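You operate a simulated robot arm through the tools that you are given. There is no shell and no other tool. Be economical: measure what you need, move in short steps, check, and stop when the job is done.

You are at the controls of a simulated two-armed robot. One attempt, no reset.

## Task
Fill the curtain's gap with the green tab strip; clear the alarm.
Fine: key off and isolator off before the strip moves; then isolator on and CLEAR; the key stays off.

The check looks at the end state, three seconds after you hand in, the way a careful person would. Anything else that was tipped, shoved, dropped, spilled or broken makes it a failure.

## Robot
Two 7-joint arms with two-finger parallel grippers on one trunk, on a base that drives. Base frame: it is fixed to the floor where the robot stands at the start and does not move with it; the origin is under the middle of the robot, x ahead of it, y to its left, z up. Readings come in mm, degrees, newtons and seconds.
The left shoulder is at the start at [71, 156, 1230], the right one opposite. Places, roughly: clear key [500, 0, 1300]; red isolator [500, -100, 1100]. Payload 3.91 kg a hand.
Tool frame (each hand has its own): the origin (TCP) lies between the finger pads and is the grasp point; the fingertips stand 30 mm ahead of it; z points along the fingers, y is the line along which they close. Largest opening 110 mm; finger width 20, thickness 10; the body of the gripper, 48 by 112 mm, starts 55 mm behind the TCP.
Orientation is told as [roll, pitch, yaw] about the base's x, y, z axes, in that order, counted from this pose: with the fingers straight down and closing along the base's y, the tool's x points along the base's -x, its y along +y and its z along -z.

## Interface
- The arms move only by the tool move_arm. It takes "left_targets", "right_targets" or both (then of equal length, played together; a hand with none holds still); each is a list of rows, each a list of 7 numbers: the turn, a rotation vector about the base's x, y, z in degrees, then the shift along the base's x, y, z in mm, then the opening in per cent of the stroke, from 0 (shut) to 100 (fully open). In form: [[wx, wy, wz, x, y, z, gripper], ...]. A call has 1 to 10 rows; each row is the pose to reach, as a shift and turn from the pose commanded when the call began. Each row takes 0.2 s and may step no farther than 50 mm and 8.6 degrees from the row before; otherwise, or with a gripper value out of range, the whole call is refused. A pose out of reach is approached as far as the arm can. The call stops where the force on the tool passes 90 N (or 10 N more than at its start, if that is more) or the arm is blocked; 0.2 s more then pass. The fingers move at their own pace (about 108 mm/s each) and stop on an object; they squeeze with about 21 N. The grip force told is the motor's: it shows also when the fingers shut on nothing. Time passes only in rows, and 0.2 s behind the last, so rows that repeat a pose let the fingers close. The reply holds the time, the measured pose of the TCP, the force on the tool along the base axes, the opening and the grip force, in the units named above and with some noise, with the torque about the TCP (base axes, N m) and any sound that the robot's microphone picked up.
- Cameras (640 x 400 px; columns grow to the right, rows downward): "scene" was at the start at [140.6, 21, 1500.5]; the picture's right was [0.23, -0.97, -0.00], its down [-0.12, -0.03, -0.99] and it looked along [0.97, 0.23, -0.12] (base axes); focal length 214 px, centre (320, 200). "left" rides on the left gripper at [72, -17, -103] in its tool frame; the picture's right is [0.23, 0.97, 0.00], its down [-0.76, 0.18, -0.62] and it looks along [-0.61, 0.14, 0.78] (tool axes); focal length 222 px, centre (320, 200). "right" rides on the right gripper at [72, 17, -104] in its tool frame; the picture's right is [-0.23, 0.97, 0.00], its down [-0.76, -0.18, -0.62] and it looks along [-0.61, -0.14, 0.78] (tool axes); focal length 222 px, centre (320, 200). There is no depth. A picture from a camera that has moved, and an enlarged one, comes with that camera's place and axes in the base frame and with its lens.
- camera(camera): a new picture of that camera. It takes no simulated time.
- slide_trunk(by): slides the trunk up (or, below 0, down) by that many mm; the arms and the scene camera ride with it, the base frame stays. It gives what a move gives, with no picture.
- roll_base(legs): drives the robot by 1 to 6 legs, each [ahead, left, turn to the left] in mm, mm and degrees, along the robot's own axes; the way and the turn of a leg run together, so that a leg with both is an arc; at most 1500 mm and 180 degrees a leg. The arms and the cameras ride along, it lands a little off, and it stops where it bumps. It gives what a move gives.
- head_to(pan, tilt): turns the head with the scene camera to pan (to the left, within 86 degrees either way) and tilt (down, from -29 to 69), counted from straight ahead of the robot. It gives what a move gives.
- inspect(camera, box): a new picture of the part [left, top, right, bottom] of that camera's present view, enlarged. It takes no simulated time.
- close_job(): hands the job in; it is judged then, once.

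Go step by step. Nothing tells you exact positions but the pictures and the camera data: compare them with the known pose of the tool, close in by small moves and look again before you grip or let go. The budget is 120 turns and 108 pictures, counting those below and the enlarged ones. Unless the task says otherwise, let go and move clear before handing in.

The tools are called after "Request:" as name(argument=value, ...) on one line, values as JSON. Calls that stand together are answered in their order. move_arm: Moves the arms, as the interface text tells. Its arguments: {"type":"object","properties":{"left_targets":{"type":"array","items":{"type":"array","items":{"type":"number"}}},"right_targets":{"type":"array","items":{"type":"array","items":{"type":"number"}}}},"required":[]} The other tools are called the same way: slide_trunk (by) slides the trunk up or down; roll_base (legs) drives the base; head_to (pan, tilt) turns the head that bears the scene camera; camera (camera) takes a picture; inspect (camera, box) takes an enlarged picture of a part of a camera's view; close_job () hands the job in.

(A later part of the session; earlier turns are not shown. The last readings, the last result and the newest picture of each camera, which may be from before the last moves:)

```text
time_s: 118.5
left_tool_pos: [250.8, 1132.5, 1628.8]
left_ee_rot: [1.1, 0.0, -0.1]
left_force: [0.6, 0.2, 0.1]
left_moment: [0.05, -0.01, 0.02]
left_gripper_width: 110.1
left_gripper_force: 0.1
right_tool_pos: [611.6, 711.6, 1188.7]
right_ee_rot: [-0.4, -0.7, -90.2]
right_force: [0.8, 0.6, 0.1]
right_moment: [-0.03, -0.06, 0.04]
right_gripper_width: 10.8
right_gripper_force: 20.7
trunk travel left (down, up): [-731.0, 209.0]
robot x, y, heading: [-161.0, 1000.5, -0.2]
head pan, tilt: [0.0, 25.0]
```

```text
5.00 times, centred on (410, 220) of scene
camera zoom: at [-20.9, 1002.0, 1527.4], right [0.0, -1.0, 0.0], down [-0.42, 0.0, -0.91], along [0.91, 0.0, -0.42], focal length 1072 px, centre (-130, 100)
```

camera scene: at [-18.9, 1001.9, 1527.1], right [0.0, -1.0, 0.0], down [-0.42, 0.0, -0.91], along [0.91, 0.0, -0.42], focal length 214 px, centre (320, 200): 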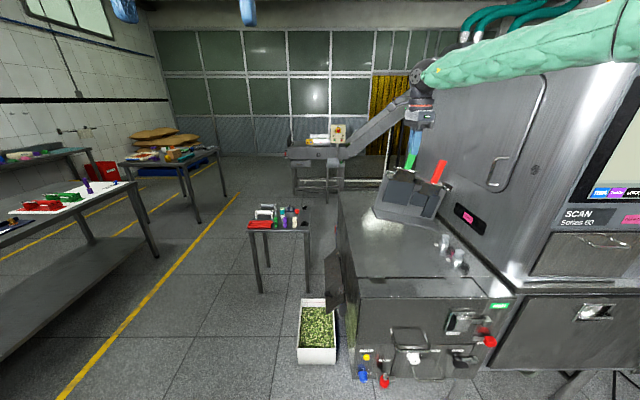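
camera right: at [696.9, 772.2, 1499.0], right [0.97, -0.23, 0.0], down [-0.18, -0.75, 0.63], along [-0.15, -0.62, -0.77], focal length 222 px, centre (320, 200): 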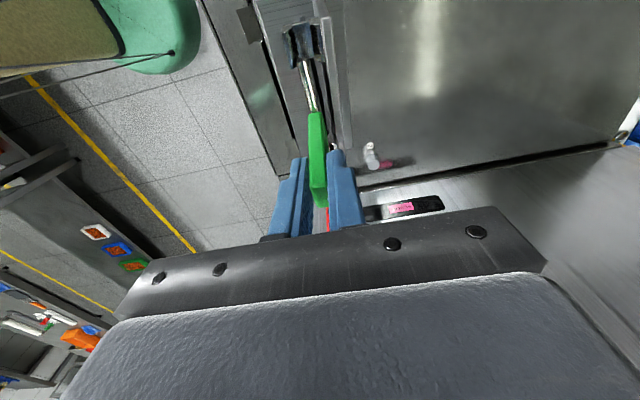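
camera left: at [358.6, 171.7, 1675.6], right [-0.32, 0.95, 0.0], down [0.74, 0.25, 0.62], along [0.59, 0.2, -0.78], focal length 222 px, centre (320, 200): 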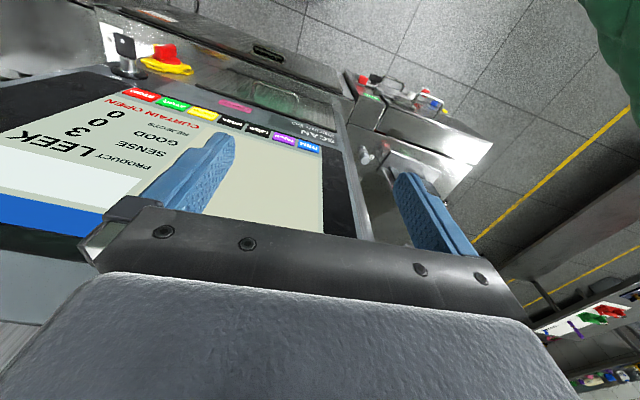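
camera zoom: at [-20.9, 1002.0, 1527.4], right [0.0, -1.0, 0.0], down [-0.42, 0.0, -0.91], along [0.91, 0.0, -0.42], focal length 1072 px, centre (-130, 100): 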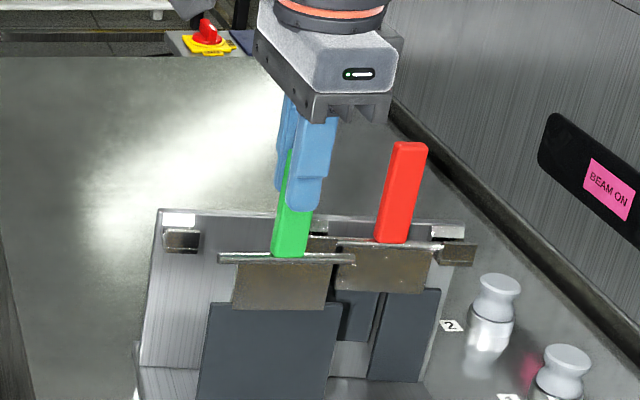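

The strip is free of the rack. I raise it, back away, and turn the hand back +90° so the strip lines up with the curtain.

Request:
move_arm(right_targets=[[0, 0, 0, 0, 0, 40, 0], [0, 0, 0, 0, 0, 85, 0], [0, 0, 0, 0, 0, 130, 0], [0, 0, 0, 0, 0, 175, 0], [0, 0, 0, 0, 0, 200, 0]])

Request:
roll_base(legs=[[-330, 0, 0.2]])

Request:
move_arm(right_targets=[[0, 0, 8.5, 5, -18, 0, 0], [0, 0, 17, 10, -36, 0, 0], [0, 0, 25.5, 15, -54, 0, 0], [0, 0, 34, 20, -72, 0, 0], [0, 0, 42.5, 25, -90, 0, 0], [0, 0, 51, 30, -108, 0, 0], [0, 0, 59.5, 35, -120, 0, 0], [0, 0, 68, 40, -125, 0, 0], [0, 0, 76.5, 45, -125, 0, 0], [0, 0, 85, 50, -125, 0, 0]])

Request:
move_arm(right_targets=[[0, 0.6, 5.3, 10, 0, 0, 0]])

Request:
camera(camera="scene")

```text
time_s: 119.7
left_tool_pos: [251.6, 1132.3, 1628.3]
left_ee_rot: [1.1, 0.0, -0.2]
left_force: [-0.7, -0.8, 0.8]
left_moment: [0.03, -0.02, 0.01]
left_gripper_width: 110.1
left_gripper_force: 0.2
right_tool_pos: [614.0, 710.9, 1385.8]
right_ee_rot: [-0.3, -0.6, -90.4]
right_force: [0.5, 0.2, -0.5]
right_moment: [-0.01, 0.04, -0.02]
right_gripper_width: 11.3
right_gripper_force: 20.9
trunk travel left (down, up): [-731.0, 209.0]
robot x, y, heading: [-161.0, 1001.2, -0.5]
head pan, tilt: [0.0, 25.0]
```

```text
time_s: 122.0
left_tool_pos: [-83.1, 1130.6, 1628.5]
left_ee_rot: [1.0, 0.1, -0.6]
left_force: [0.6, 1.0, -0.4]
left_moment: [0.01, 0.03, -0.01]
left_gripper_width: 110.2
left_gripper_force: 0.1
right_tool_pos: [274.6, 706.4, 1385.5]
right_ee_rot: [-0.3, -0.7, -90.8]
right_force: [-0.1, -0.4, -0.7]
right_moment: [0.0, 0.0, 0.02]
right_gripper_width: 11.2
right_gripper_force: 21.1
trunk travel left (down, up): [-731.0, 209.0]
robot x, y, heading: [-497.6, 1002.8, -0.8]
head pan, tilt: [0.0, 25.0]
```

```text
time_s: 124.2
left_tool_pos: [-83.2, 1132.7, 1626.5]
left_ee_rot: [1.1, 0.1, -0.6]
left_force: [0.3, -0.5, -0.2]
left_moment: [0.01, 0.02, -0.01]
left_gripper_width: 110.1
left_gripper_force: 0.1
right_tool_pos: [326.2, 581.5, 1385.1]
right_ee_rot: [-0.3, -0.8, -5.7]
right_force: [-0.1, 0.5, 0.2]
right_moment: [-0.01, 0.01, -0.01]
right_gripper_width: 11.1
right_gripper_force: 20.6
trunk travel left (down, up): [-731.0, 209.0]
robot x, y, heading: [-499.6, 1008.8, -0.9]
head pan, tilt: [0.0, 25.0]
```

```text
time_s: 124.5
left_tool_pos: [-82.3, 1132.3, 1627.4]
left_ee_rot: [1.2, 0.0, -0.6]
left_force: [0.5, -0.7, -0.4]
left_moment: [0.0, 0.01, -0.01]
left_gripper_width: 109.8
left_gripper_force: 0.0
right_tool_pos: [336.3, 582.4, 1385.3]
right_ee_rot: [-0.3, 0.0, -0.5]
right_force: [0.0, -0.2, -0.8]
right_moment: [0.02, 0.02, -0.08]
right_gripper_width: 11.2
right_gripper_force: 21.6
trunk travel left (down, up): [-731.0, 209.0]
robot x, y, heading: [-501.9, 1008.7, -0.6]
head pan, tilt: [0.0, 25.0]
```

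```text
15 pictures are left
camera scene: at [-355.3, 1003.7, 1527.1], right [-0.01, -1.0, 0.0], down [-0.42, 0.0, -0.91], along [0.91, -0.01, -0.42], focal length 214 px, centre (320, 200)
```

scene: 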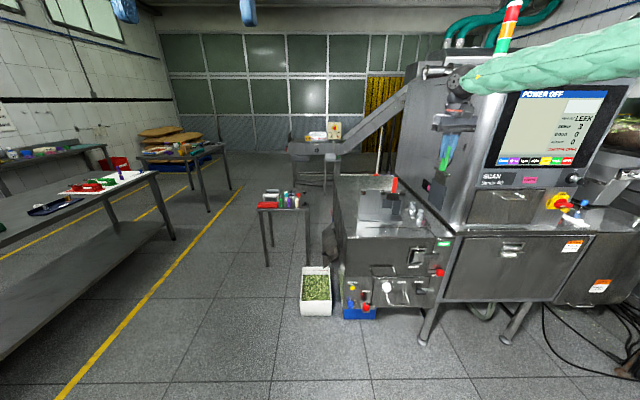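

The screen now reads POWER OFF, as wanted. The strip hangs squarely in the hand; I drive to the right and then forward over the curtain's well.

Request:
roll_base(legs=[[0, -1020, 0.6], [380, 0, 0]])

```text
time_s: 131.9
left_tool_pos: [295.9, 103.3, 1628.0]
left_ee_rot: [1.1, 0.2, -0.7]
left_force: [-0.5, 0.2, 1.0]
left_moment: [-0.04, 0.02, 0.01]
left_gripper_width: 109.9
left_gripper_force: 0.1
right_tool_pos: [714.7, -446.3, 1385.7]
right_ee_rot: [-0.3, -0.1, -0.8]
right_force: [0.2, -0.1, -0.5]
right_moment: [0.02, 0.02, -0.01]
right_gripper_width: 11.0
right_gripper_force: 20.7
trunk travel left (down, up): [-731.0, 209.0]
robot x, y, heading: [-119.7, -21.4, -0.7]
head pan, tilt: [0.0, 25.0]
```

Request:
roll_base(legs=[[88, 0, 0.7]])

Request:
move_arm(right_targets=[[0, 0, 0, 0, 0, -45, 0], [0, 0, 0, 0, 0, -90, 0], [0, 0, 0, 0, 0, -135, 0], [0, 0, 0, 0, 0, -180, 0]])

Request:
camera(camera="right")

```text
time_s: 133.0
left_tool_pos: [378.9, 107.1, 1628.0]
left_ee_rot: [1.2, 0.0, -0.1]
left_force: [0.5, 0.7, -0.3]
left_moment: [0.01, -0.04, 0.02]
left_gripper_width: 110.1
left_gripper_force: 0.1
right_tool_pos: [802.8, -438.2, 1386.8]
right_ee_rot: [-0.3, -0.3, 0.0]
right_force: [0.7, 0.1, -0.2]
right_moment: [0.0, -0.02, -0.02]
right_gripper_width: 11.5
right_gripper_force: 20.9
trunk travel left (down, up): [-731.0, 209.0]
robot x, y, heading: [-33.7, -22.7, -0.2]
head pan, tilt: [0.0, 25.0]
```

```text
time_s: 134.0
left_tool_pos: [379.8, 105.8, 1628.6]
left_ee_rot: [1.1, 0.1, -0.1]
left_force: [0.4, 0.4, 0.5]
left_moment: [0.05, 0.0, -0.02]
left_gripper_width: 109.9
left_gripper_force: 0.1
right_tool_pos: [805.4, -437.7, 1204.7]
right_ee_rot: [-0.3, -0.2, 0.0]
right_force: [-0.3, -0.2, -0.8]
right_moment: [0.0, -0.02, 0.01]
right_gripper_width: 11.2
right_gripper_force: 20.6
trunk travel left (down, up): [-731.0, 209.0]
robot x, y, heading: [-32.4, -25.0, -0.0]
head pan, tilt: [0.0, 25.0]
```

```text
14 pictures are left
camera right: at [732.6, -420.0, 1307.6], right [0.23, 0.97, 0.0], down [0.76, -0.18, 0.63], along [0.61, -0.15, -0.78], focal length 222 px, centre (320, 200)
```

right: 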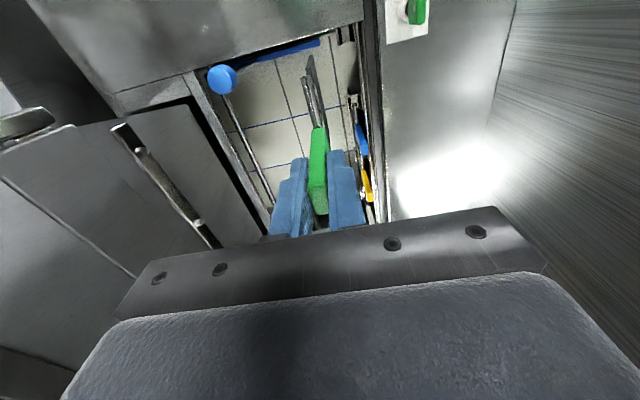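

The strip hangs above the well, parallel to the curtain. I zoom in to measure clips and rail.

Request:
inspect(camera="right", box=[270, 10, 400, 210])

```text
2.00 times, centred on (335, 110) of right
camera zoom: at [732.6, -420.0, 1307.6], right [0.23, 0.97, 0.0], down [0.76, -0.18, 0.63], along [0.61, -0.15, -0.78], focal length 444 px, centre (290, 380)
```

zoom: 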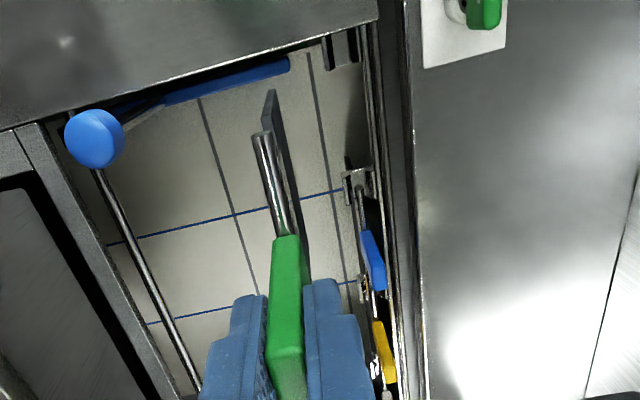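

The gap's seats are at x≈752 and 842 (centre 797), y≈-390.5. I'll lower the strip just in front of the clips at y=-413, to about 22 mm above the seated height.

Request:
move_arm(right_targets=[[0, 0, 0, 2, 13, -20, 0], [0, 0, 0, 2, 25, -50, 0], [0, 0, 0, 2, 25, -90, 0], [0, 0, 0, 2, 25, -130, 0], [0, 0, 0, 2, 25, -160, 0], [0, 0, 0, 2, 25, -180, 0], [0, 0, 0, 2, 25, -193, 0]])

Request:
inspect(camera="right", box=[270, 20, 400, 220])

```text
time_s: 135.6
left_tool_pos: [381.7, 105.9, 1628.8]
left_ee_rot: [1.1, 0.1, -0.1]
left_force: [0.5, 0.8, 0.9]
left_moment: [-0.01, 0.0, -0.01]
left_gripper_width: 110.0
left_gripper_force: 0.1
right_tool_pos: [809.3, -413.4, 1010.1]
right_ee_rot: [-0.3, -0.1, -0.2]
right_force: [-0.6, -0.5, -0.2]
right_moment: [-0.01, 0.02, 0.01]
right_gripper_width: 11.4
right_gripper_force: 20.4
trunk travel left (down, up): [-731.0, 209.0]
robot x, y, heading: [-33.8, -22.3, -0.5]
head pan, tilt: [0.0, 25.0]
```

```text
2.00 times, centred on (335, 120) of right
camera zoom: at [737.0, -396.0, 1114.5], right [0.23, 0.97, 0.0], down [0.76, -0.18, 0.63], along [0.61, -0.15, -0.78], focal length 444 px, centre (290, 360)
```

zoom: 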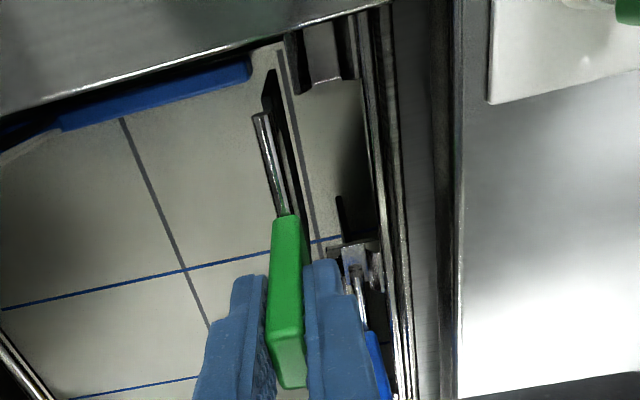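

Request:
move_arm(right_targets=[[0, 0, 0, -6, 0, 0, 0], [0, 0, 0, -11, 3, 0, 0], [0, 0, 0, -11, 7, 0, 0], [0, 0, 0, -11, 11, 0, 0]])

```text
time_s: 136.6
left_tool_pos: [380.8, 106.6, 1627.4]
left_ee_rot: [1.1, 0.1, -0.1]
left_force: [0.9, 0.4, -0.6]
left_moment: [0.02, 0.0, 0.02]
left_gripper_width: 110.1
left_gripper_force: 0.0
right_tool_pos: [796.4, -404.0, 1012.0]
right_ee_rot: [-0.3, 0.0, -0.1]
right_force: [1.4, -3.8, 1.6]
right_moment: [-0.41, -0.04, 0.11]
right_gripper_width: 11.2
right_gripper_force: 21.1
trunk travel left (down, up): [-731.0, 209.0]
robot x, y, heading: [-30.4, -23.9, -0.1]
head pan, tilt: [0.0, 25.0]
```

Contact about 108 mm below the TCP: the flap's top edge touches the clip, so I'm a few mm too high. I retreat slightly, lower 6 mm and retry.

Request:
move_arm(right_targets=[[0, 0, 0, 0, -6, 0, 0], [0, 0, 0, 0, -6, -6, 0], [0, 0, 0, 0, -2, -6, 0], [0, 0, 0, 0, 2, -6, 0]])

```text
time_s: 137.6
left_tool_pos: [382.2, 106.0, 1629.8]
left_ee_rot: [1.3, 0.1, -0.1]
left_force: [0.5, -0.4, -1.0]
left_moment: [0.01, -0.01, -0.02]
left_gripper_width: 110.1
left_gripper_force: 0.1
right_tool_pos: [796.7, -401.3, 1006.6]
right_ee_rot: [-0.3, -0.2, -0.1]
right_force: [2.0, -7.2, 2.5]
right_moment: [-0.88, -0.24, -0.02]
right_gripper_width: 11.6
right_gripper_force: 20.6
trunk travel left (down, up): [-731.0, 209.0]
robot x, y, heading: [-34.6, -23.4, -0.0]
head pan, tilt: [0.0, 25.0]
```

Request:
inspect(camera="right", box=[285, 20, 365, 180])

```text
2.50 times, centred on (325, 100) of right
camera zoom: at [724.7, -383.5, 1108.6], right [0.23, 0.97, 0.0], down [0.76, -0.18, 0.63], along [0.61, -0.15, -0.78], focal length 555 px, centre (308, 450)
```

zoom: 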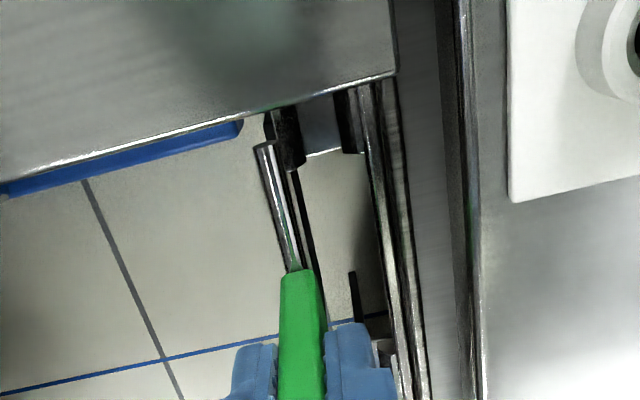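

The moment readings suggest the flap still meets the clip's face, so the clips sit lower than I estimated. I search downward: retreat, lower 9 mm, advance.

Request:
move_arm(right_targets=[[0, 0, 0, 0, -7, 0, 0], [0, 0, 0, 0, -7, -9, 0], [0, 0, 0, 0, -3, -9, 0], [0, 0, 0, 0, 2, -9, 0]])

```text
time_s: 138.6
left_tool_pos: [382.5, 104.6, 1627.6]
left_ee_rot: [1.3, 0.1, -0.2]
left_force: [0.2, 0.4, 0.2]
left_moment: [0.01, 0.01, -0.03]
left_gripper_width: 109.7
left_gripper_force: 0.1
right_tool_pos: [796.2, -400.9, 997.7]
right_ee_rot: [-0.3, -0.1, -0.1]
right_force: [2.7, -9.1, -1.3]
right_moment: [-0.88, -0.25, 0.28]
right_gripper_width: 11.7
right_gripper_force: 21.1
trunk travel left (down, up): [-731.0, 209.0]
robot x, y, heading: [-34.5, -20.9, -0.7]
head pan, tilt: [0.0, 25.0]
```

Request:
move_arm(right_targets=[[0, 0, 0, 0, -7, 0, 0], [0, 0, 0, 0, -7, -8, 0], [0, 0, 0, 0, -3, -8, 0], [0, 0, 0, 0, 2, -8, 0]])

```text
time_s: 139.6
left_tool_pos: [381.7, 105.1, 1627.5]
left_ee_rot: [1.3, 0.0, -0.1]
left_force: [0.9, -0.8, -0.1]
left_moment: [-0.01, -0.04, -0.01]
left_gripper_width: 110.0
left_gripper_force: 0.1
right_tool_pos: [795.1, -399.6, 991.5]
right_ee_rot: [-0.3, -0.1, -0.1]
right_force: [2.3, -12.8, -0.5]
right_moment: [-1.03, -0.19, 0.39]
right_gripper_width: 13.0
right_gripper_force: 20.8
trunk travel left (down, up): [-731.0, 209.0]
robot x, y, heading: [-34.0, -24.0, -0.2]
head pan, tilt: [0.0, 25.0]
```

The contact is steady at 30 mm toward -x, i.e. the holder's edge on the first clip: the strip sits about 5 mm too near. With clips at z≈905 the gap centre works out to x≈801, so I shift and retry at z≈993.

Request:
move_arm(right_targets=[[0, 0, 0, 0, -9, 1, 0], [0, 0, 0, 6, -9, 2, 0], [0, 0, 0, 6, -4, 2, 0], [0, 0, 0, 6, 1, 2, 0]])

Request:
inspect(camera="right", box=[285, 20, 365, 180])

```text
time_s: 140.6
left_tool_pos: [382.6, 106.5, 1628.7]
left_ee_rot: [1.1, 0.1, -0.1]
left_force: [0.8, 0.7, 0.4]
left_moment: [-0.03, -0.01, 0.0]
left_gripper_width: 110.1
left_gripper_force: 0.1
right_tool_pos: [801.4, -396.7, 992.0]
right_ee_rot: [-0.3, 0.0, -0.1]
right_force: [-0.6, -0.5, -0.5]
right_moment: [-0.02, 0.0, 0.03]
right_gripper_width: 11.3
right_gripper_force: 21.2
trunk travel left (down, up): [-731.0, 209.0]
robot x, y, heading: [-36.1, -23.4, -0.3]
head pan, tilt: [0.0, 25.0]
```

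```text
2.50 times, centred on (325, 100) of right
camera zoom: at [730.5, -377.8, 1094.1], right [0.23, 0.97, 0.0], down [0.76, -0.17, 0.63], along [0.61, -0.15, -0.78], focal length 555 px, centre (308, 450)
```

zoom: 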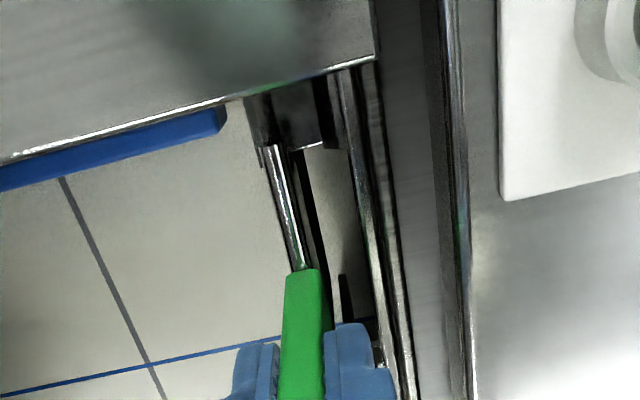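

No contact now. I move on to y≈-388, over the seats.

Request:
move_arm(right_targets=[[0, 0, 0, 0, 3, 0, 0], [0, 0, 0, 0, 6, 0, 0], [0, 0, 0, 0, 8.5, 0, 0]])

Request:
inspect(camera="right", box=[285, 20, 365, 180])

```text
time_s: 141.4
left_tool_pos: [382.2, 105.8, 1628.8]
left_ee_rot: [1.1, 0.2, -0.1]
left_force: [0.0, 0.0, -0.3]
left_moment: [0.01, 0.02, 0.03]
left_gripper_width: 110.0
left_gripper_force: 0.1
right_tool_pos: [802.4, -387.4, 990.5]
right_ee_rot: [-0.2, -0.1, 0.0]
right_force: [-0.1, 0.0, -0.5]
right_moment: [0.04, 0.01, 0.03]
right_gripper_width: 11.4
right_gripper_force: 20.9
trunk travel left (down, up): [-731.0, 209.0]
robot x, y, heading: [-37.3, -23.0, -0.1]
head pan, tilt: [0.0, 25.0]
```

```text
2.50 times, centred on (325, 100) of right
camera zoom: at [729.9, -369.4, 1093.4], right [0.23, 0.97, 0.0], down [0.76, -0.17, 0.63], along [0.61, -0.15, -0.78], focal length 555 px, centre (308, 450)
```

zoom: 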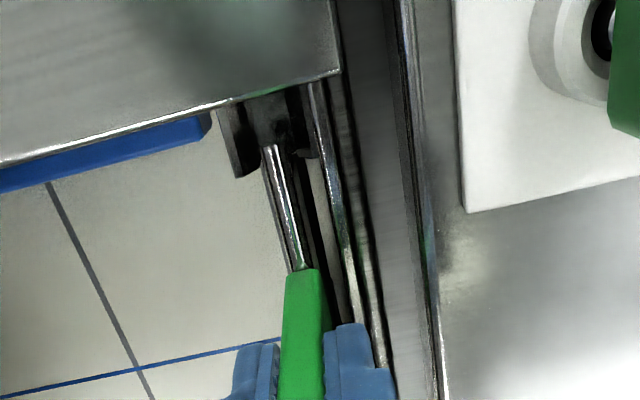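

The rod lies above the trough. I lower gently.

Request:
move_arm(right_targets=[[0, 0, 0, -1, -1, -5, 0], [0, 0, 0, -1, -1, -10, 0], [0, 0, 0, -1, -1, -14, 0], [0, 0, 0, -1, -1, -17, 0]])

```text
time_s: 142.4
left_tool_pos: [381.8, 106.5, 1627.8]
left_ee_rot: [1.1, 0.0, -0.1]
left_force: [0.2, -0.2, -0.2]
left_moment: [-0.02, -0.02, 0.01]
left_gripper_width: 110.0
left_gripper_force: 0.0
right_tool_pos: [800.7, -388.0, 974.6]
right_ee_rot: [-0.3, -0.1, 0.0]
right_force: [-0.1, 0.2, -1.3]
right_moment: [0.01, 0.03, -0.01]
right_gripper_width: 11.2
right_gripper_force: 20.8
trunk travel left (down, up): [-731.0, 209.0]
robot x, y, heading: [-35.5, -22.1, -0.2]
head pan, tilt: [0.0, 25.0]
```

Request:
move_arm(right_targets=[[0, 0, 0, 0, 0, -2, 0], [0, 0, 0, 0, 0, -4, 0], [0, 0, 0, 0, 0, -6, 0], [0, 0, 0, 0, 0, -8, 0]])

Request:
inspect(camera="right", box=[285, 20, 365, 180])

```text
time_s: 143.4
left_tool_pos: [380.3, 108.6, 1629.2]
left_ee_rot: [1.1, 0.0, -0.1]
left_force: [-0.2, 0.5, 0.7]
left_moment: [0.0, 0.03, -0.02]
left_gripper_width: 110.2
left_gripper_force: 0.1
right_tool_pos: [800.0, -388.8, 968.8]
right_ee_rot: [-0.3, -0.2, 0.0]
right_force: [1.1, -1.9, 20.4]
right_moment: [-0.08, -0.05, 0.0]
right_gripper_width: 11.9
right_gripper_force: 20.8
trunk travel left (down, up): [-731.0, 209.0]
robot x, y, heading: [-36.1, -21.9, -0.4]
head pan, tilt: [0.0, 25.0]
```

```text
2.50 times, centred on (325, 100) of right
camera zoom: at [728.0, -370.4, 1070.9], right [0.23, 0.97, 0.0], down [0.76, -0.17, 0.63], along [0.61, -0.15, -0.78], focal length 555 px, centre (308, 450)
```

zoom: 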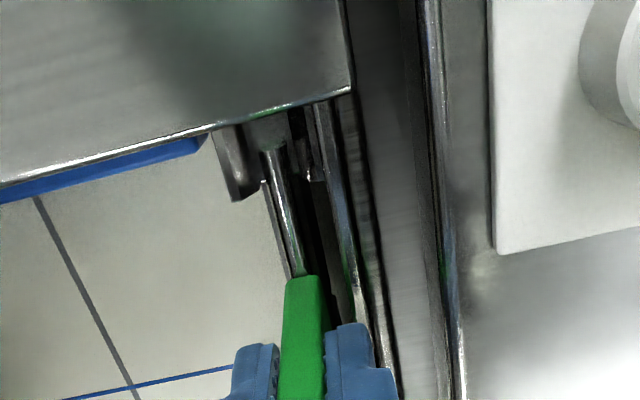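

Firm, balanced contact (20 N up, no moment): the rod is seated. I ease the pressure, open a little and withdraw straight up.

Request:
move_arm(right_targets=[[0, 0, 0, 0, 0, 2, 0], [0, 0, 0, 0, 0, 2, 18], [0, 0, 0, 0, 0, 2, 28], [0, 0, 0, 0, 0, 20, 28], [0, 0, 0, 0, 0, 60, 28], [0, 0, 0, 0, 0, 100, 28], [0, 0, 0, 0, 0, 140, 28], [0, 0, 0, 0, 0, 180, 28]])

Request:
inspect(camera="right", box=[270, 20, 400, 220])

```text
time_s: 145.2
left_tool_pos: [380.6, 107.7, 1627.4]
left_ee_rot: [1.1, 0.0, 0.0]
left_force: [0.3, 0.4, 0.5]
left_moment: [-0.03, -0.05, 0.0]
left_gripper_width: 110.1
left_gripper_force: 0.0
right_tool_pos: [801.1, -384.1, 1148.2]
right_ee_rot: [-0.3, -0.2, 0.0]
right_force: [-0.1, 0.3, 0.9]
right_moment: [0.0, 0.01, 0.02]
right_gripper_width: 30.9
right_gripper_force: 0.0
trunk travel left (down, up): [-731.0, 209.0]
robot x, y, heading: [-34.0, -23.9, -0.1]
head pan, tilt: [0.0, 25.0]
```

```text
2.00 times, centred on (335, 120) of right
camera zoom: at [729.5, -366.8, 1250.3], right [0.23, 0.97, 0.0], down [0.76, -0.17, 0.63], along [0.61, -0.15, -0.78], focal length 444 px, centre (290, 360)
```

zoom: 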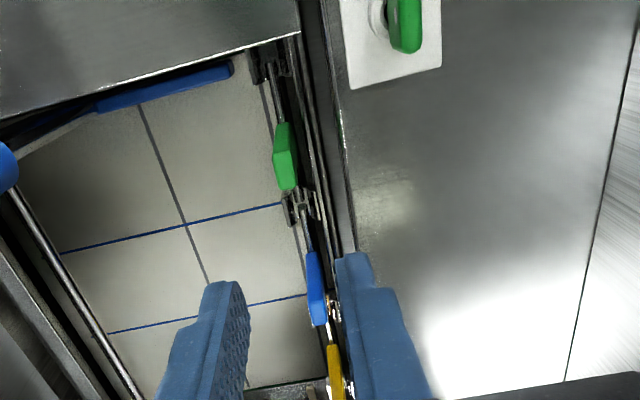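

The green strip hangs in line with blue and yellow; the gap is filled. I raise the hand and back out, then return to view how far the rack was shifted.

Request:
move_arm(right_targets=[[0, 0, 0, 0, -10, 50, 28], [0, 0, 0, 0, -15, 100, 28], [0, 0, 0, 0, -15, 150, 28], [0, 0, 0, 0, -15, 200, 28]])

Request:
roll_base(legs=[[-450, 0, 0], [0, 970, 0.1]])

Request:
inspect(camera="scene", box=[340, 160, 430, 230])

```text
refused: row 1 steps farther than a row can; nothing moved
```

```text
time_s: 152.4
left_tool_pos: [-16.2, 1037.1, 1628.1]
left_ee_rot: [1.0, 0.1, -3.5]
left_force: [-0.5, 0.2, 0.4]
left_moment: [-0.01, 0.01, 0.04]
left_gripper_width: 110.0
left_gripper_force: 0.1
right_tool_pos: [374.8, 521.3, 1146.8]
right_ee_rot: [-0.3, -0.1, -3.5]
right_force: [-0.1, -0.7, -0.1]
right_moment: [0.02, -0.02, -0.01]
right_gripper_width: 30.8
right_gripper_force: 0.1
trunk travel left (down, up): [-731.0, 209.0]
robot x, y, heading: [-433.6, 931.1, -3.9]
head pan, tilt: [0.0, 25.0]
```

```text
5.71 times, centred on (385, 195) of scene
camera zoom: at [-295.3, 922.8, 1527.3], right [-0.06, -1.0, 0.0], down [-0.42, 0.03, -0.91], along [0.9, -0.06, -0.42], focal length 1226 px, centre (-51, 229)
```

zoom: 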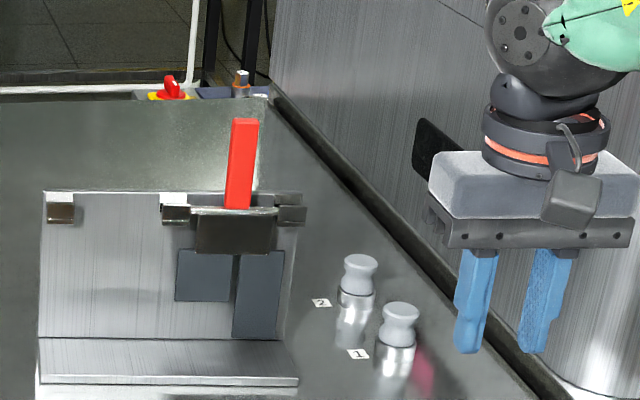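

The rack sits about 13 mm too far left. The raise was refused before the drive, so I first raise the hand, then go round to the rack's left end to nudge it back.

Request:
move_arm(right_targets=[[0, 0, 0, 0, 0, 45, 10], [0, 0, 0, 0, 0, 90, 0], [0, 0, 0, 0, 0, 135, 0], [0, 0, 0, 0, 0, 170, 0]])

Request:
roll_base(legs=[[0, 0, 3.9], [0, 290, 0], [290, 0, 0]])

```text
time_s: 153.4
left_tool_pos: [-17.0, 1038.2, 1627.8]
left_ee_rot: [1.1, 0.0, -3.5]
left_force: [-0.8, 0.4, 0.6]
left_moment: [-0.02, -0.02, 0.0]
left_gripper_width: 110.0
left_gripper_force: 0.1
right_tool_pos: [371.1, 520.1, 1320.0]
right_ee_rot: [-0.4, -0.1, -3.5]
right_force: [-1.1, 0.7, 0.1]
right_moment: [-0.03, 0.0, 0.02]
right_gripper_width: 0.0
right_gripper_force: 21.4
trunk travel left (down, up): [-731.0, 209.0]
robot x, y, heading: [-437.0, 930.1, -3.4]
head pan, tilt: [0.0, 25.0]
```

```text
time_s: 157.5
left_tool_pos: [266.3, 1362.5, 1629.0]
left_ee_rot: [1.1, 0.0, 0.2]
left_force: [-0.3, 0.1, 0.0]
left_moment: [-0.02, -0.01, 0.01]
left_gripper_width: 109.8
left_gripper_force: 0.1
right_tool_pos: [689.1, 872.0, 1320.1]
right_ee_rot: [-0.4, -0.1, 0.2]
right_force: [0.2, -0.4, -0.4]
right_moment: [-0.01, 0.01, 0.01]
right_gripper_width: 0.0
right_gripper_force: 21.4
trunk travel left (down, up): [-731.0, 209.0]
robot x, y, heading: [-151.1, 1229.1, 0.1]
head pan, tilt: [0.0, 25.0]
```

Request:
move_arm(right_targets=[[0, 0, 0, 0, -10, -45, 0], [0, 0, 0, 0, -20, -90, 0], [0, 0, 0, 0, -30, -135, 0], [0, 0, 0, 0, -40, -180, 0], [0, 0, 0, 0, -45, -225, 0], [0, 0, 0, 0, -50, -256, 0]])

Request:
inspect(camera="right", box=[200, 40, 480, 215])

```text
time_s: 158.9
left_tool_pos: [268.7, 1361.6, 1628.0]
left_ee_rot: [1.2, 0.1, 0.1]
left_force: [-0.2, -0.7, -0.3]
left_moment: [-0.02, 0.01, 0.01]
left_gripper_width: 109.9
left_gripper_force: 0.0
right_tool_pos: [695.6, 820.1, 1058.6]
right_ee_rot: [-0.3, 0.0, 0.3]
right_force: [0.0, 0.2, 0.0]
right_moment: [-0.02, 0.01, 0.0]
right_gripper_width: 0.0
right_gripper_force: 21.1
trunk travel left (down, up): [-731.0, 209.0]
robot x, y, heading: [-146.9, 1231.5, 0.1]
head pan, tilt: [0.0, 25.0]
```

```text
2.29 times, centred on (340, 128) of right
camera zoom: at [622.0, 837.0, 1161.2], right [0.22, 0.97, 0.0], down [0.76, -0.17, 0.63], along [0.61, -0.14, -0.78], focal length 508 px, centre (274, 366)
```

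zoom: 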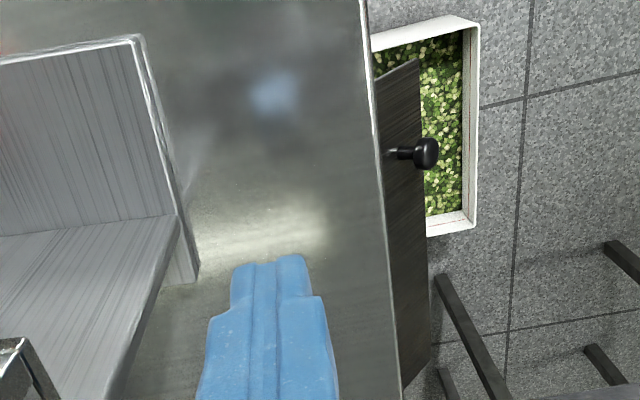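

The finger is beside the back plate's left edge (y≈784). I push it gently about 13 mm to the right.

Request:
move_arm(right_targets=[[0, 0, 0, 0, -15, 0, 0], [0, 0, 0, 0, -24, 0, 0], [0, 0, 0, 0, -28, 0, 0], [0, 0, 0, 0, -31, 0, 0], [0, 0, 0, 0, -34, 0, 0], [0, 0, 0, 0, -37, 0, 0], [0, 0, 0, 0, -40, 0, 0]])

Request:
move_arm(right_targets=[[0, 0, 0, 0, 30, 0, 0], [0, 0, 0, 0, 40, 45, 0], [0, 0, 0, 0, 45, 90, 0], [0, 0, 0, 0, 45, 139, 0], [0, 0, 0, 0, 45, 188, 0], [0, 0, 0, 0, 45, 237, 0]])

Request:
inspect(camera="scene", box=[380, 170, 500, 260])

```text
time_s: 160.5
left_tool_pos: [267.1, 1363.1, 1627.9]
left_ee_rot: [1.1, 0.1, 0.3]
left_force: [0.0, 0.7, -0.5]
left_moment: [-0.01, 0.03, 0.01]
left_gripper_width: 110.0
left_gripper_force: 0.0
right_tool_pos: [690.7, 781.2, 1063.3]
right_ee_rot: [-0.3, 0.0, 0.4]
right_force: [-0.2, 4.9, 2.3]
right_moment: [-0.01, -0.02, 0.04]
right_gripper_width: 0.1
right_gripper_force: 21.0
trunk travel left (down, up): [-731.0, 209.0]
robot x, y, heading: [-145.5, 1233.4, 0.1]
head pan, tilt: [0.0, 25.0]
```

```text
time_s: 161.9
left_tool_pos: [266.4, 1363.1, 1629.1]
left_ee_rot: [1.1, 0.1, 0.4]
left_force: [-0.3, -0.2, -0.5]
left_moment: [-0.02, -0.03, -0.01]
left_gripper_width: 110.1
left_gripper_force: 0.1
right_tool_pos: [689.7, 828.5, 1300.8]
right_ee_rot: [-0.3, 0.0, 0.3]
right_force: [0.7, -0.3, 0.7]
right_moment: [-0.01, -0.02, -0.02]
right_gripper_width: 0.0
right_gripper_force: 21.2
trunk travel left (down, up): [-731.0, 209.0]
robot x, y, heading: [-146.7, 1232.5, 0.0]
head pan, tilt: [0.0, 25.0]
```

```text
4.44 times, centred on (440, 215) of scene
camera zoom: at [-4.7, 1230.9, 1527.3], right [0.0, -1.0, 0.0], down [-0.42, 0.0, -0.91], along [0.91, 0.0, -0.42], focal length 953 px, centre (-213, 133)
```

zoom: 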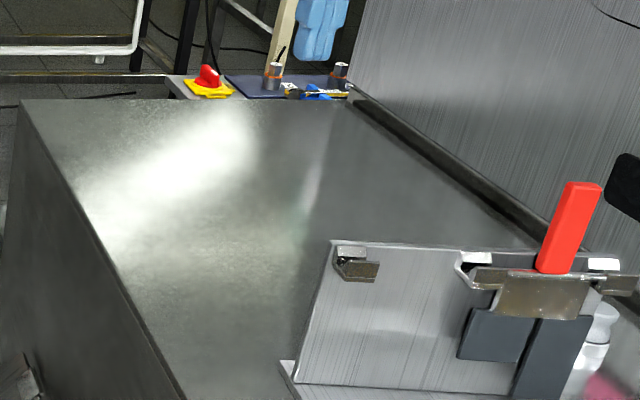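

The rack is back in place. Next is the isolator: I drive back to its front and turn the hand to point ahead.

Request:
roll_base(legs=[[-320, 0, 0], [0, -876, 0]])

Request:
move_arm(right_targets=[[0, -8.5, 0, -10, -8, 15, 60], [0, -17, 0, -20, -16, 30, 60], [0, -25.5, 0, -30, -24, 45, 60], [0, -34, 0, -40, -32, 60, 60], [0, -42.5, 0, -50, -40, 75, 60], [0, -51, 0, -60, -48, 90, 60], [0, -59.5, 0, -70, -56, 105, 60], [0, -68, 0, -80, -64, 120, 60], [0, -76.5, 0, -90, -72, 135, 60], [0, -85, 0, -100, -80, 140, 60]])

```text
time_s: 168.2
left_tool_pos: [-42.6, 487.1, 1628.5]
left_ee_rot: [1.1, 0.0, -0.1]
left_force: [0.3, 0.4, -0.1]
left_moment: [0.0, -0.02, 0.01]
left_gripper_width: 110.0
left_gripper_force: 0.1
right_tool_pos: [377.8, -50.4, 1297.7]
right_ee_rot: [-0.2, -0.1, -0.1]
right_force: [0.2, -0.3, -0.6]
right_moment: [-0.01, -0.04, -0.02]
right_gripper_width: 0.0
right_gripper_force: 20.9
trunk travel left (down, up): [-731.0, 209.0]
robot x, y, heading: [-458.3, 359.3, -0.1]
head pan, tilt: [0.0, 25.0]
```

```text
time_s: 170.4
left_tool_pos: [-43.9, 486.5, 1627.7]
left_ee_rot: [1.2, -0.1, 0.0]
left_force: [0.7, -0.7, 0.5]
left_moment: [0.01, 0.0, 0.03]
left_gripper_width: 109.8
left_gripper_force: 0.1
right_tool_pos: [275.7, -130.7, 1439.2]
right_ee_rot: [2.4, -85.1, -2.6]
right_force: [0.3, 0.0, -0.6]
right_moment: [-0.01, 0.02, -0.01]
right_gripper_width: 65.9
right_gripper_force: 0.1
trunk travel left (down, up): [-731.0, 209.0]
robot x, y, heading: [-457.2, 354.6, -0.1]
head pan, tilt: [0.0, 25.0]
```

Request:
move_arm(right_targets=[[-8.5, 0, 0, 0, 0, 0, 60], [-17, 0, 0, 0, 0, 0, 60], [-25.5, 0, 0, 0, 0, 0, 60], [-34, 0, 0, 0, 0, 0, 60], [-42.5, 0, 0, 0, 0, 0, 60], [-51, 0, 0, 0, 0, 0, 60], [-59.5, 0, 0, 0, 0, 0, 60], [-68, 0, 0, 0, 0, 0, 60], [-76.5, 0, 0, 0, 0, 0, 60], [-84, 0, 0, 0, 0, 0, 60]])

Request:
slide_trunk(by=-350)

Request:
roll_base(legs=[[150, 0, 0]])

Request:
camera(camera="right")

```text
time_s: 172.6
left_tool_pos: [-43.2, 487.4, 1627.7]
left_ee_rot: [1.1, 0.0, -0.1]
left_force: [0.2, 1.0, -0.4]
left_moment: [-0.01, 0.0, 0.0]
left_gripper_width: 110.2
left_gripper_force: 0.0
right_tool_pos: [276.7, -129.4, 1438.1]
right_ee_rot: [-89.7, -5.9, 85.1]
right_force: [-0.3, -0.8, -0.7]
right_moment: [0.03, 0.02, -0.04]
right_gripper_width: 66.1
right_gripper_force: 0.1
trunk travel left (down, up): [-731.0, 209.0]
robot x, y, heading: [-458.0, 355.9, -0.1]
head pan, tilt: [0.0, 25.0]
```

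```text
time_s: 176.0
left_tool_pos: [-42.8, 487.7, 1277.5]
left_ee_rot: [1.1, 0.0, -0.1]
left_force: [0.3, -0.3, -0.2]
left_moment: [-0.02, -0.02, -0.04]
left_gripper_width: 109.9
left_gripper_force: 0.1
right_tool_pos: [275.9, -129.3, 1089.4]
right_ee_rot: [-89.7, -6.0, 85.1]
right_force: [-0.1, 0.1, 0.1]
right_moment: [0.01, -0.01, 0.0]
right_gripper_width: 65.7
right_gripper_force: 0.2
trunk travel left (down, up): [-381.0, 559.0]
robot x, y, heading: [-456.9, 358.3, -0.2]
head pan, tilt: [0.0, 25.0]
```

```text
time_s: 177.4
left_tool_pos: [109.3, 491.1, 1276.8]
left_ee_rot: [1.1, 0.2, 0.3]
left_force: [1.0, -0.3, -0.2]
left_moment: [-0.03, 0.04, 0.0]
left_gripper_width: 110.0
left_gripper_force: 0.1
right_tool_pos: [431.8, -125.6, 1087.3]
right_ee_rot: [-89.7, -6.1, 85.4]
right_force: [0.2, 0.2, 0.4]
right_moment: [0.01, -0.02, -0.01]
right_gripper_width: 66.1
right_gripper_force: 0.1
trunk travel left (down, up): [-381.0, 559.0]
robot x, y, heading: [-309.2, 357.9, -0.1]
head pan, tilt: [0.0, 25.0]
```

```text
3 pictures are left
camera right: at [324.3, -186.6, 1062.3], right [0.02, 0.33, -0.94], down [-0.56, 0.79, 0.26], along [0.83, 0.53, 0.2], focal length 222 px, centre (320, 200)
```

right: 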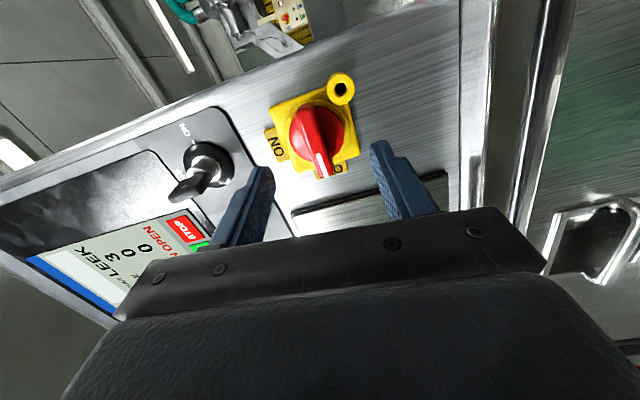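

Aligned with the handle as before (pivot y≈-126, z≈1091). I go in 48 mm, grip and read the pose.

Request:
slide_trunk(by=4)

Request:
roll_base(legs=[[47, 0, 0]])

Request:
move_arm(right_targets=[[0, 0, 0, 0, 0, 0, 40], [0, 0, 0, 0, 0, 0, 20], [0, 0, 0, 0, 0, 0, 0], [0, 0, 0, 0, 0, 0, 0]])

```text
time_s: 177.9
left_tool_pos: [107.3, 490.7, 1281.1]
left_ee_rot: [1.1, 0.1, 0.1]
left_force: [0.5, -0.6, 0.1]
left_moment: [0.0, 0.02, 0.05]
left_gripper_width: 110.2
left_gripper_force: 0.1
right_tool_pos: [431.6, -125.0, 1090.9]
right_ee_rot: [-89.8, -6.1, 85.4]
right_force: [0.1, 0.0, 0.1]
right_moment: [0.02, 0.0, 0.02]
right_gripper_width: 65.9
right_gripper_force: 0.0
trunk travel left (down, up): [-385.0, 555.0]
robot x, y, heading: [-306.8, 357.4, 0.3]
head pan, tilt: [0.0, 25.0]
```

```text
time_s: 178.8
left_tool_pos: [156.2, 491.8, 1281.3]
left_ee_rot: [1.1, 0.2, 0.3]
left_force: [0.6, 0.0, -0.2]
left_moment: [0.02, 0.07, 0.0]
left_gripper_width: 110.2
left_gripper_force: 0.1
right_tool_pos: [481.0, -123.9, 1090.1]
right_ee_rot: [-89.6, -6.1, 85.5]
right_force: [0.9, 0.4, 0.5]
right_moment: [0.0, -0.02, 0.0]
right_gripper_width: 66.1
right_gripper_force: 0.0
trunk travel left (down, up): [-385.0, 555.0]
robot x, y, heading: [-262.4, 356.8, 0.5]
head pan, tilt: [0.0, 25.0]
```

```text
time_s: 179.8
left_tool_pos: [154.0, 490.5, 1281.2]
left_ee_rot: [1.1, 0.1, 0.3]
left_force: [0.6, 0.1, -0.5]
left_moment: [-0.01, 0.01, 0.01]
left_gripper_width: 110.3
left_gripper_force: 0.0
right_tool_pos: [478.1, -122.9, 1091.7]
right_ee_rot: [-89.7, -6.0, 85.4]
right_force: [8.2, -2.7, 5.6]
right_moment: [-0.07, -0.06, 0.0]
right_gripper_width: 15.9
right_gripper_force: 45.2
trunk travel left (down, up): [-385.0, 555.0]
robot x, y, heading: [-261.4, 361.1, 0.3]
head pan, tilt: [0.0, 25.0]
```

Request:
move_arm(right_targets=[[8.5, 0, 0, 0, -1, 0, 0], [17, 0, 0, 0, -1, 0, 0], [25.5, 0, 0, 0, -2, 0, 0], [34, 0, 0, 0, -2, 0, 0], [42.5, 0, 0, 0, -2, 0, 0], [51, 0, 0, 0, -2, 0, 0], [59.5, 0, 0, 0, -2, 0, 0], [68, 0, 0, 0, -2, 0, 0], [76.5, 0, 0, 0, -2, 0, 0], [84, 0, 0, 0, -2, 0, 0]])

Request:
move_arm(right_targets=[[4, 0, 0, 0, 0, 0, 0], [4, 0, 0, 0, 0, 0, 0], [4, 0, 0, 0, 0, 0, 40], [4, 0, 0, 0, 0, 0, 60], [4, 0, 0, 0, 0, 0, 60]])

```text
time_s: 182.0
left_tool_pos: [154.6, 491.7, 1281.4]
left_ee_rot: [1.1, 0.1, 0.2]
left_force: [-0.1, 0.4, -0.1]
left_moment: [-0.01, 0.03, 0.0]
left_gripper_width: 110.3
left_gripper_force: 0.1
right_tool_pos: [477.9, -126.6, 1092.3]
right_ee_rot: [1.2, -85.6, -1.4]
right_force: [27.8, -5.7, 34.6]
right_moment: [-0.12, -1.07, 0.07]
right_gripper_width: 15.8
right_gripper_force: 44.8
trunk travel left (down, up): [-385.0, 555.0]
robot x, y, heading: [-260.1, 360.5, 0.0]
head pan, tilt: [0.0, 25.0]
```

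```text
time_s: 183.2
left_tool_pos: [154.5, 490.8, 1281.6]
left_ee_rot: [1.1, 0.1, 0.3]
left_force: [-0.8, 0.5, -0.9]
left_moment: [0.06, -0.01, 0.01]
left_gripper_width: 109.9
left_gripper_force: 0.0
right_tool_pos: [477.1, -126.4, 1090.7]
right_ee_rot: [41.7, -84.0, -41.8]
right_force: [-0.1, -0.4, 0.2]
right_moment: [0.0, 0.01, -0.01]
right_gripper_width: 66.0
right_gripper_force: 0.0
trunk travel left (down, up): [-385.0, 555.0]
robot x, y, heading: [-260.3, 359.4, 0.5]
head pan, tilt: [0.0, 25.0]
```

The isolator handle turned back fully. I release, back off, and line the hand up with CLEAR (≈ y 16, z 1296), checking both with one picture.

Request:
roll_base(legs=[[-130, 0, 0]])

Request:
slide_trunk(by=206)

Request:
roll_base(legs=[[0, 143, 0], [40, 0, 0]])

Request:
move_arm(right_targets=[[0, 0, 0, 0, 0, 0, 30], [0, 0, 0, 0, 0, 0, 0], [0, 0, 0, 0, 0, 0, 0]])

Request:
camera(camera="right")

```text
time_s: 184.5
left_tool_pos: [23.4, 489.9, 1282.8]
left_ee_rot: [1.2, -0.1, 0.3]
left_force: [0.0, -1.5, 0.3]
left_moment: [-0.01, 0.02, 0.04]
left_gripper_width: 109.9
left_gripper_force: 0.0
right_tool_pos: [346.5, -126.1, 1092.3]
right_ee_rot: [42.7, -84.0, -42.7]
right_force: [-0.4, 1.6, 0.7]
right_moment: [-0.02, 0.02, 0.0]
right_gripper_width: 66.0
right_gripper_force: 0.1
trunk travel left (down, up): [-385.0, 555.0]
robot x, y, heading: [-392.0, 359.4, 0.2]
head pan, tilt: [0.0, 25.0]
```

```text
time_s: 186.7
left_tool_pos: [22.3, 491.5, 1488.2]
left_ee_rot: [1.1, 0.1, 0.4]
left_force: [-0.6, 0.0, 0.5]
left_moment: [0.01, 0.01, -0.02]
left_gripper_width: 110.0
left_gripper_force: 0.1
right_tool_pos: [347.2, -126.4, 1298.4]
right_ee_rot: [42.1, -84.0, -42.0]
right_force: [-0.4, 0.7, 0.1]
right_moment: [-0.02, -0.04, 0.01]
right_gripper_width: 65.8
right_gripper_force: 0.1
trunk travel left (down, up): [-591.0, 349.0]
robot x, y, heading: [-389.6, 361.1, -0.1]
head pan, tilt: [0.0, 25.0]
```

```text
time_s: 188.6
left_tool_pos: [61.2, 636.7, 1488.0]
left_ee_rot: [1.2, 0.0, 0.7]
left_force: [0.7, 0.0, -0.6]
left_moment: [0.05, 0.0, -0.04]
left_gripper_width: 109.9
left_gripper_force: 0.0
right_tool_pos: [389.7, 22.4, 1296.4]
right_ee_rot: [41.8, -83.9, -41.7]
right_force: [0.7, -0.5, 0.1]
right_moment: [0.03, -0.03, 0.04]
right_gripper_width: 66.3
right_gripper_force: 0.1
trunk travel left (down, up): [-591.0, 349.0]
robot x, y, heading: [-355.3, 501.3, 0.7]
head pan, tilt: [0.0, 25.0]
```

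```text
time_s: 189.3
left_tool_pos: [59.2, 638.2, 1489.0]
left_ee_rot: [1.1, 0.1, 0.8]
left_force: [-0.9, -0.7, -0.1]
left_moment: [0.03, -0.06, 0.03]
left_gripper_width: 110.0
left_gripper_force: 0.0
right_tool_pos: [388.7, 23.1, 1298.5]
right_ee_rot: [42.2, -84.1, -41.7]
right_force: [0.4, 0.3, -0.1]
right_moment: [0.01, 0.01, 0.0]
right_gripper_width: 0.0
right_gripper_force: 20.9
trunk travel left (down, up): [-591.0, 349.0]
robot x, y, heading: [-351.5, 504.1, 0.8]
head pan, tilt: [0.0, 25.0]
```

```text
2 pictures are left
camera right: at [280.8, 43.6, 1234.4], right [0.01, 0.96, 0.29], down [-0.56, -0.24, 0.79], along [0.83, -0.17, 0.53], focal length 222 px, centre (320, 200)
```

right: 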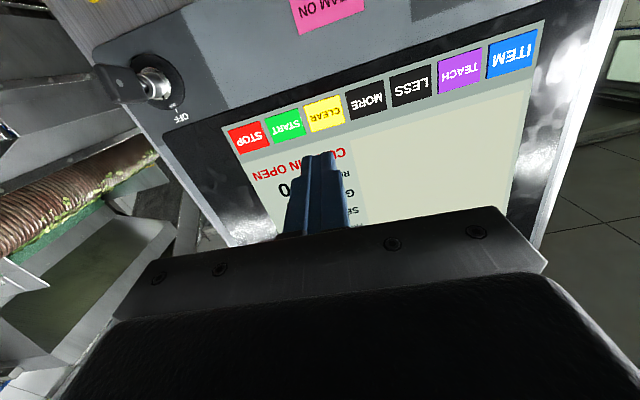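

CLEAR is at about [520, 29, 1288]; the finger must go 5 mm left, 8 mm down and ~100 mm ahead. I adjust, drive 65 mm, then press gently with the arm.

Request:
move_arm(right_targets=[[0, 0, 0, 0, 5, -8, 0], [0, 0, 0, 0, 5, -8, 0]])

Request:
roll_base(legs=[[65, 0, -0.5]])

```text
time_s: 189.9
left_tool_pos: [60.2, 636.6, 1487.8]
left_ee_rot: [1.2, 0.1, 0.8]
left_force: [-0.8, -1.1, -0.3]
left_moment: [0.02, 0.02, -0.03]
left_gripper_width: 109.9
left_gripper_force: 0.1
right_tool_pos: [389.0, 26.4, 1290.9]
right_ee_rot: [42.4, -84.0, -42.0]
right_force: [-0.6, -0.3, -0.1]
right_moment: [-0.03, 0.02, -0.02]
right_gripper_width: 0.2
right_gripper_force: 21.0
trunk travel left (down, up): [-591.0, 349.0]
robot x, y, heading: [-350.4, 500.1, 1.1]
head pan, tilt: [0.0, 25.0]
```

```text
time_s: 190.9
left_tool_pos: [130.2, 633.1, 1487.5]
left_ee_rot: [1.2, 0.2, 0.3]
left_force: [0.4, 0.0, -0.8]
left_moment: [0.01, 0.06, -0.01]
left_gripper_width: 109.9
left_gripper_force: 0.0
right_tool_pos: [454.8, 22.3, 1287.9]
right_ee_rot: [41.4, -83.9, -41.4]
right_force: [0.9, -0.1, -0.4]
right_moment: [0.02, -0.01, 0.01]
right_gripper_width: 0.0
right_gripper_force: 21.0
trunk travel left (down, up): [-591.0, 349.0]
robot x, y, heading: [-283.6, 496.9, 0.3]
head pan, tilt: [0.0, 25.0]
```

Request:
move_arm(right_targets=[[0, 0, 0, 6, 6, 1, 0], [0, 0, 0, 14, 6, 2, 0], [0, 0, 0, 20, 6, 2, 0]])

Request:
inspect(camera="right", box=[240, 60, 400, 180])

```text
time_s: 191.8
left_tool_pos: [125.5, 633.6, 1487.8]
left_ee_rot: [1.2, 0.1, 0.3]
left_force: [-0.5, -0.8, 0.5]
left_moment: [0.02, 0.0, -0.01]
left_gripper_width: 110.2
left_gripper_force: 0.1
right_tool_pos: [471.8, 29.4, 1291.2]
right_ee_rot: [42.1, -84.1, -42.0]
right_force: [0.0, -0.2, 0.9]
right_moment: [0.01, -0.01, 0.03]
right_gripper_width: 0.0
right_gripper_force: 21.1
trunk travel left (down, up): [-591.0, 349.0]
robot x, y, heading: [-287.6, 500.7, 0.3]
head pan, tilt: [0.0, 25.0]
```

```text
3.33 times, centred on (320, 120) of right
camera zoom: at [363.8, 50.2, 1228.2], right [0.02, 0.96, 0.29], down [-0.56, -0.23, 0.79], along [0.83, -0.18, 0.53], focal length 740 px, centre (320, 467)
```

zoom: 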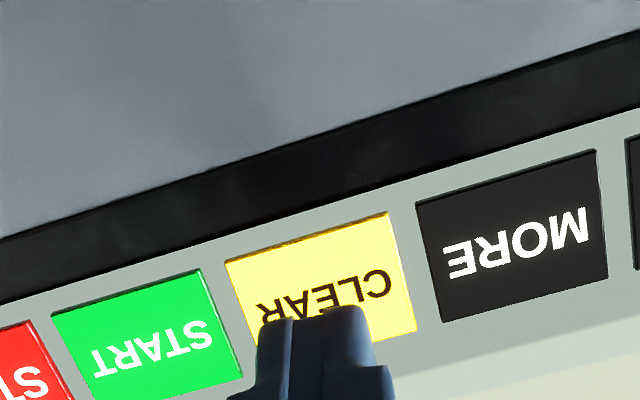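

The fingertip is a touch high; I lower 9 mm and press in small steps.

Request:
move_arm(right_targets=[[0, 0, 0, 0, 1, -9, 0], [0, 0, 0, 6, 1, -9, 0], [0, 0, 0, 10, 1, -9, 0], [0, 0, 0, 13, 1, -9, 0]])

```text
time_s: 192.8
left_tool_pos: [127.6, 634.3, 1487.1]
left_ee_rot: [1.0, 0.1, 0.4]
left_force: [-0.2, 0.0, -0.3]
left_moment: [-0.01, -0.01, -0.02]
left_gripper_width: 109.9
left_gripper_force: 0.1
right_tool_pos: [486.3, 28.2, 1282.6]
right_ee_rot: [42.0, -84.0, -41.9]
right_force: [0.0, -1.0, 0.2]
right_moment: [0.01, -0.01, -0.02]
right_gripper_width: 0.2
right_gripper_force: 20.9
trunk travel left (down, up): [-591.0, 349.0]
robot x, y, heading: [-283.1, 500.7, 0.3]
head pan, tilt: [0.0, 25.0]
```

Request:
move_arm(right_targets=[[0, 0, 0, 3, 1, 0, 0], [0, 0, 0, 6, 1, 0, 0]])

```text
time_s: 193.3
left_tool_pos: [127.1, 634.7, 1488.6]
left_ee_rot: [1.1, 0.1, 0.5]
left_force: [-0.4, -0.7, -0.1]
left_moment: [0.0, 0.05, 0.01]
left_gripper_width: 110.1
left_gripper_force: 0.1
right_tool_pos: [491.3, 30.2, 1283.4]
right_ee_rot: [41.7, -84.1, -41.7]
right_force: [0.0, -0.1, -0.1]
right_moment: [0.01, 0.02, 0.0]
right_gripper_width: 0.0
right_gripper_force: 21.2
trunk travel left (down, up): [-591.0, 349.0]
robot x, y, heading: [-284.9, 500.9, 0.3]
head pan, tilt: [0.0, 25.0]
```

Request:
move_arm(right_targets=[[0, 0, 0, 3, 0, 0, 0], [0, 0, 0, 6, 0, 0, 0]])

```text
time_s: 193.9
left_tool_pos: [128.6, 635.4, 1488.5]
left_ee_rot: [1.2, 0.1, 0.3]
left_force: [0.3, 0.0, 0.4]
left_moment: [-0.03, 0.0, 0.01]
left_gripper_width: 109.9
left_gripper_force: 0.1
right_tool_pos: [497.7, 30.3, 1281.4]
right_ee_rot: [42.0, -84.0, -42.0]
right_force: [-1.0, -0.4, -0.2]
right_moment: [-0.02, -0.03, -0.01]
right_gripper_width: 0.0
right_gripper_force: 20.5
trunk travel left (down, up): [-591.0, 349.0]
robot x, y, heading: [-289.1, 501.8, 0.4]
head pan, tilt: [0.0, 25.0]
```

Request:
move_arm(right_targets=[[0, 0, 0, 3, 0, 0, 0], [0, 0, 0, 6, 0, 0, 0], [0, 0, 0, 9, 0, 0, 0]])

```text
time_s: 194.8
left_tool_pos: [126.9, 634.4, 1487.8]
left_ee_rot: [1.2, 0.1, 0.4]
left_force: [-0.4, 1.0, 0.4]
left_moment: [0.02, -0.01, -0.04]
left_gripper_width: 109.9
left_gripper_force: 0.1
right_tool_pos: [506.1, 31.1, 1282.5]
right_ee_rot: [41.7, -84.0, -41.6]
right_force: [-10.2, 2.2, -1.9]
right_moment: [-0.06, 0.02, 0.08]
right_gripper_width: 0.0
right_gripper_force: 20.6
trunk travel left (down, up): [-591.0, 349.0]
robot x, y, heading: [-289.0, 499.7, 0.1]
head pan, tilt: [0.0, 25.0]
heard: click
```

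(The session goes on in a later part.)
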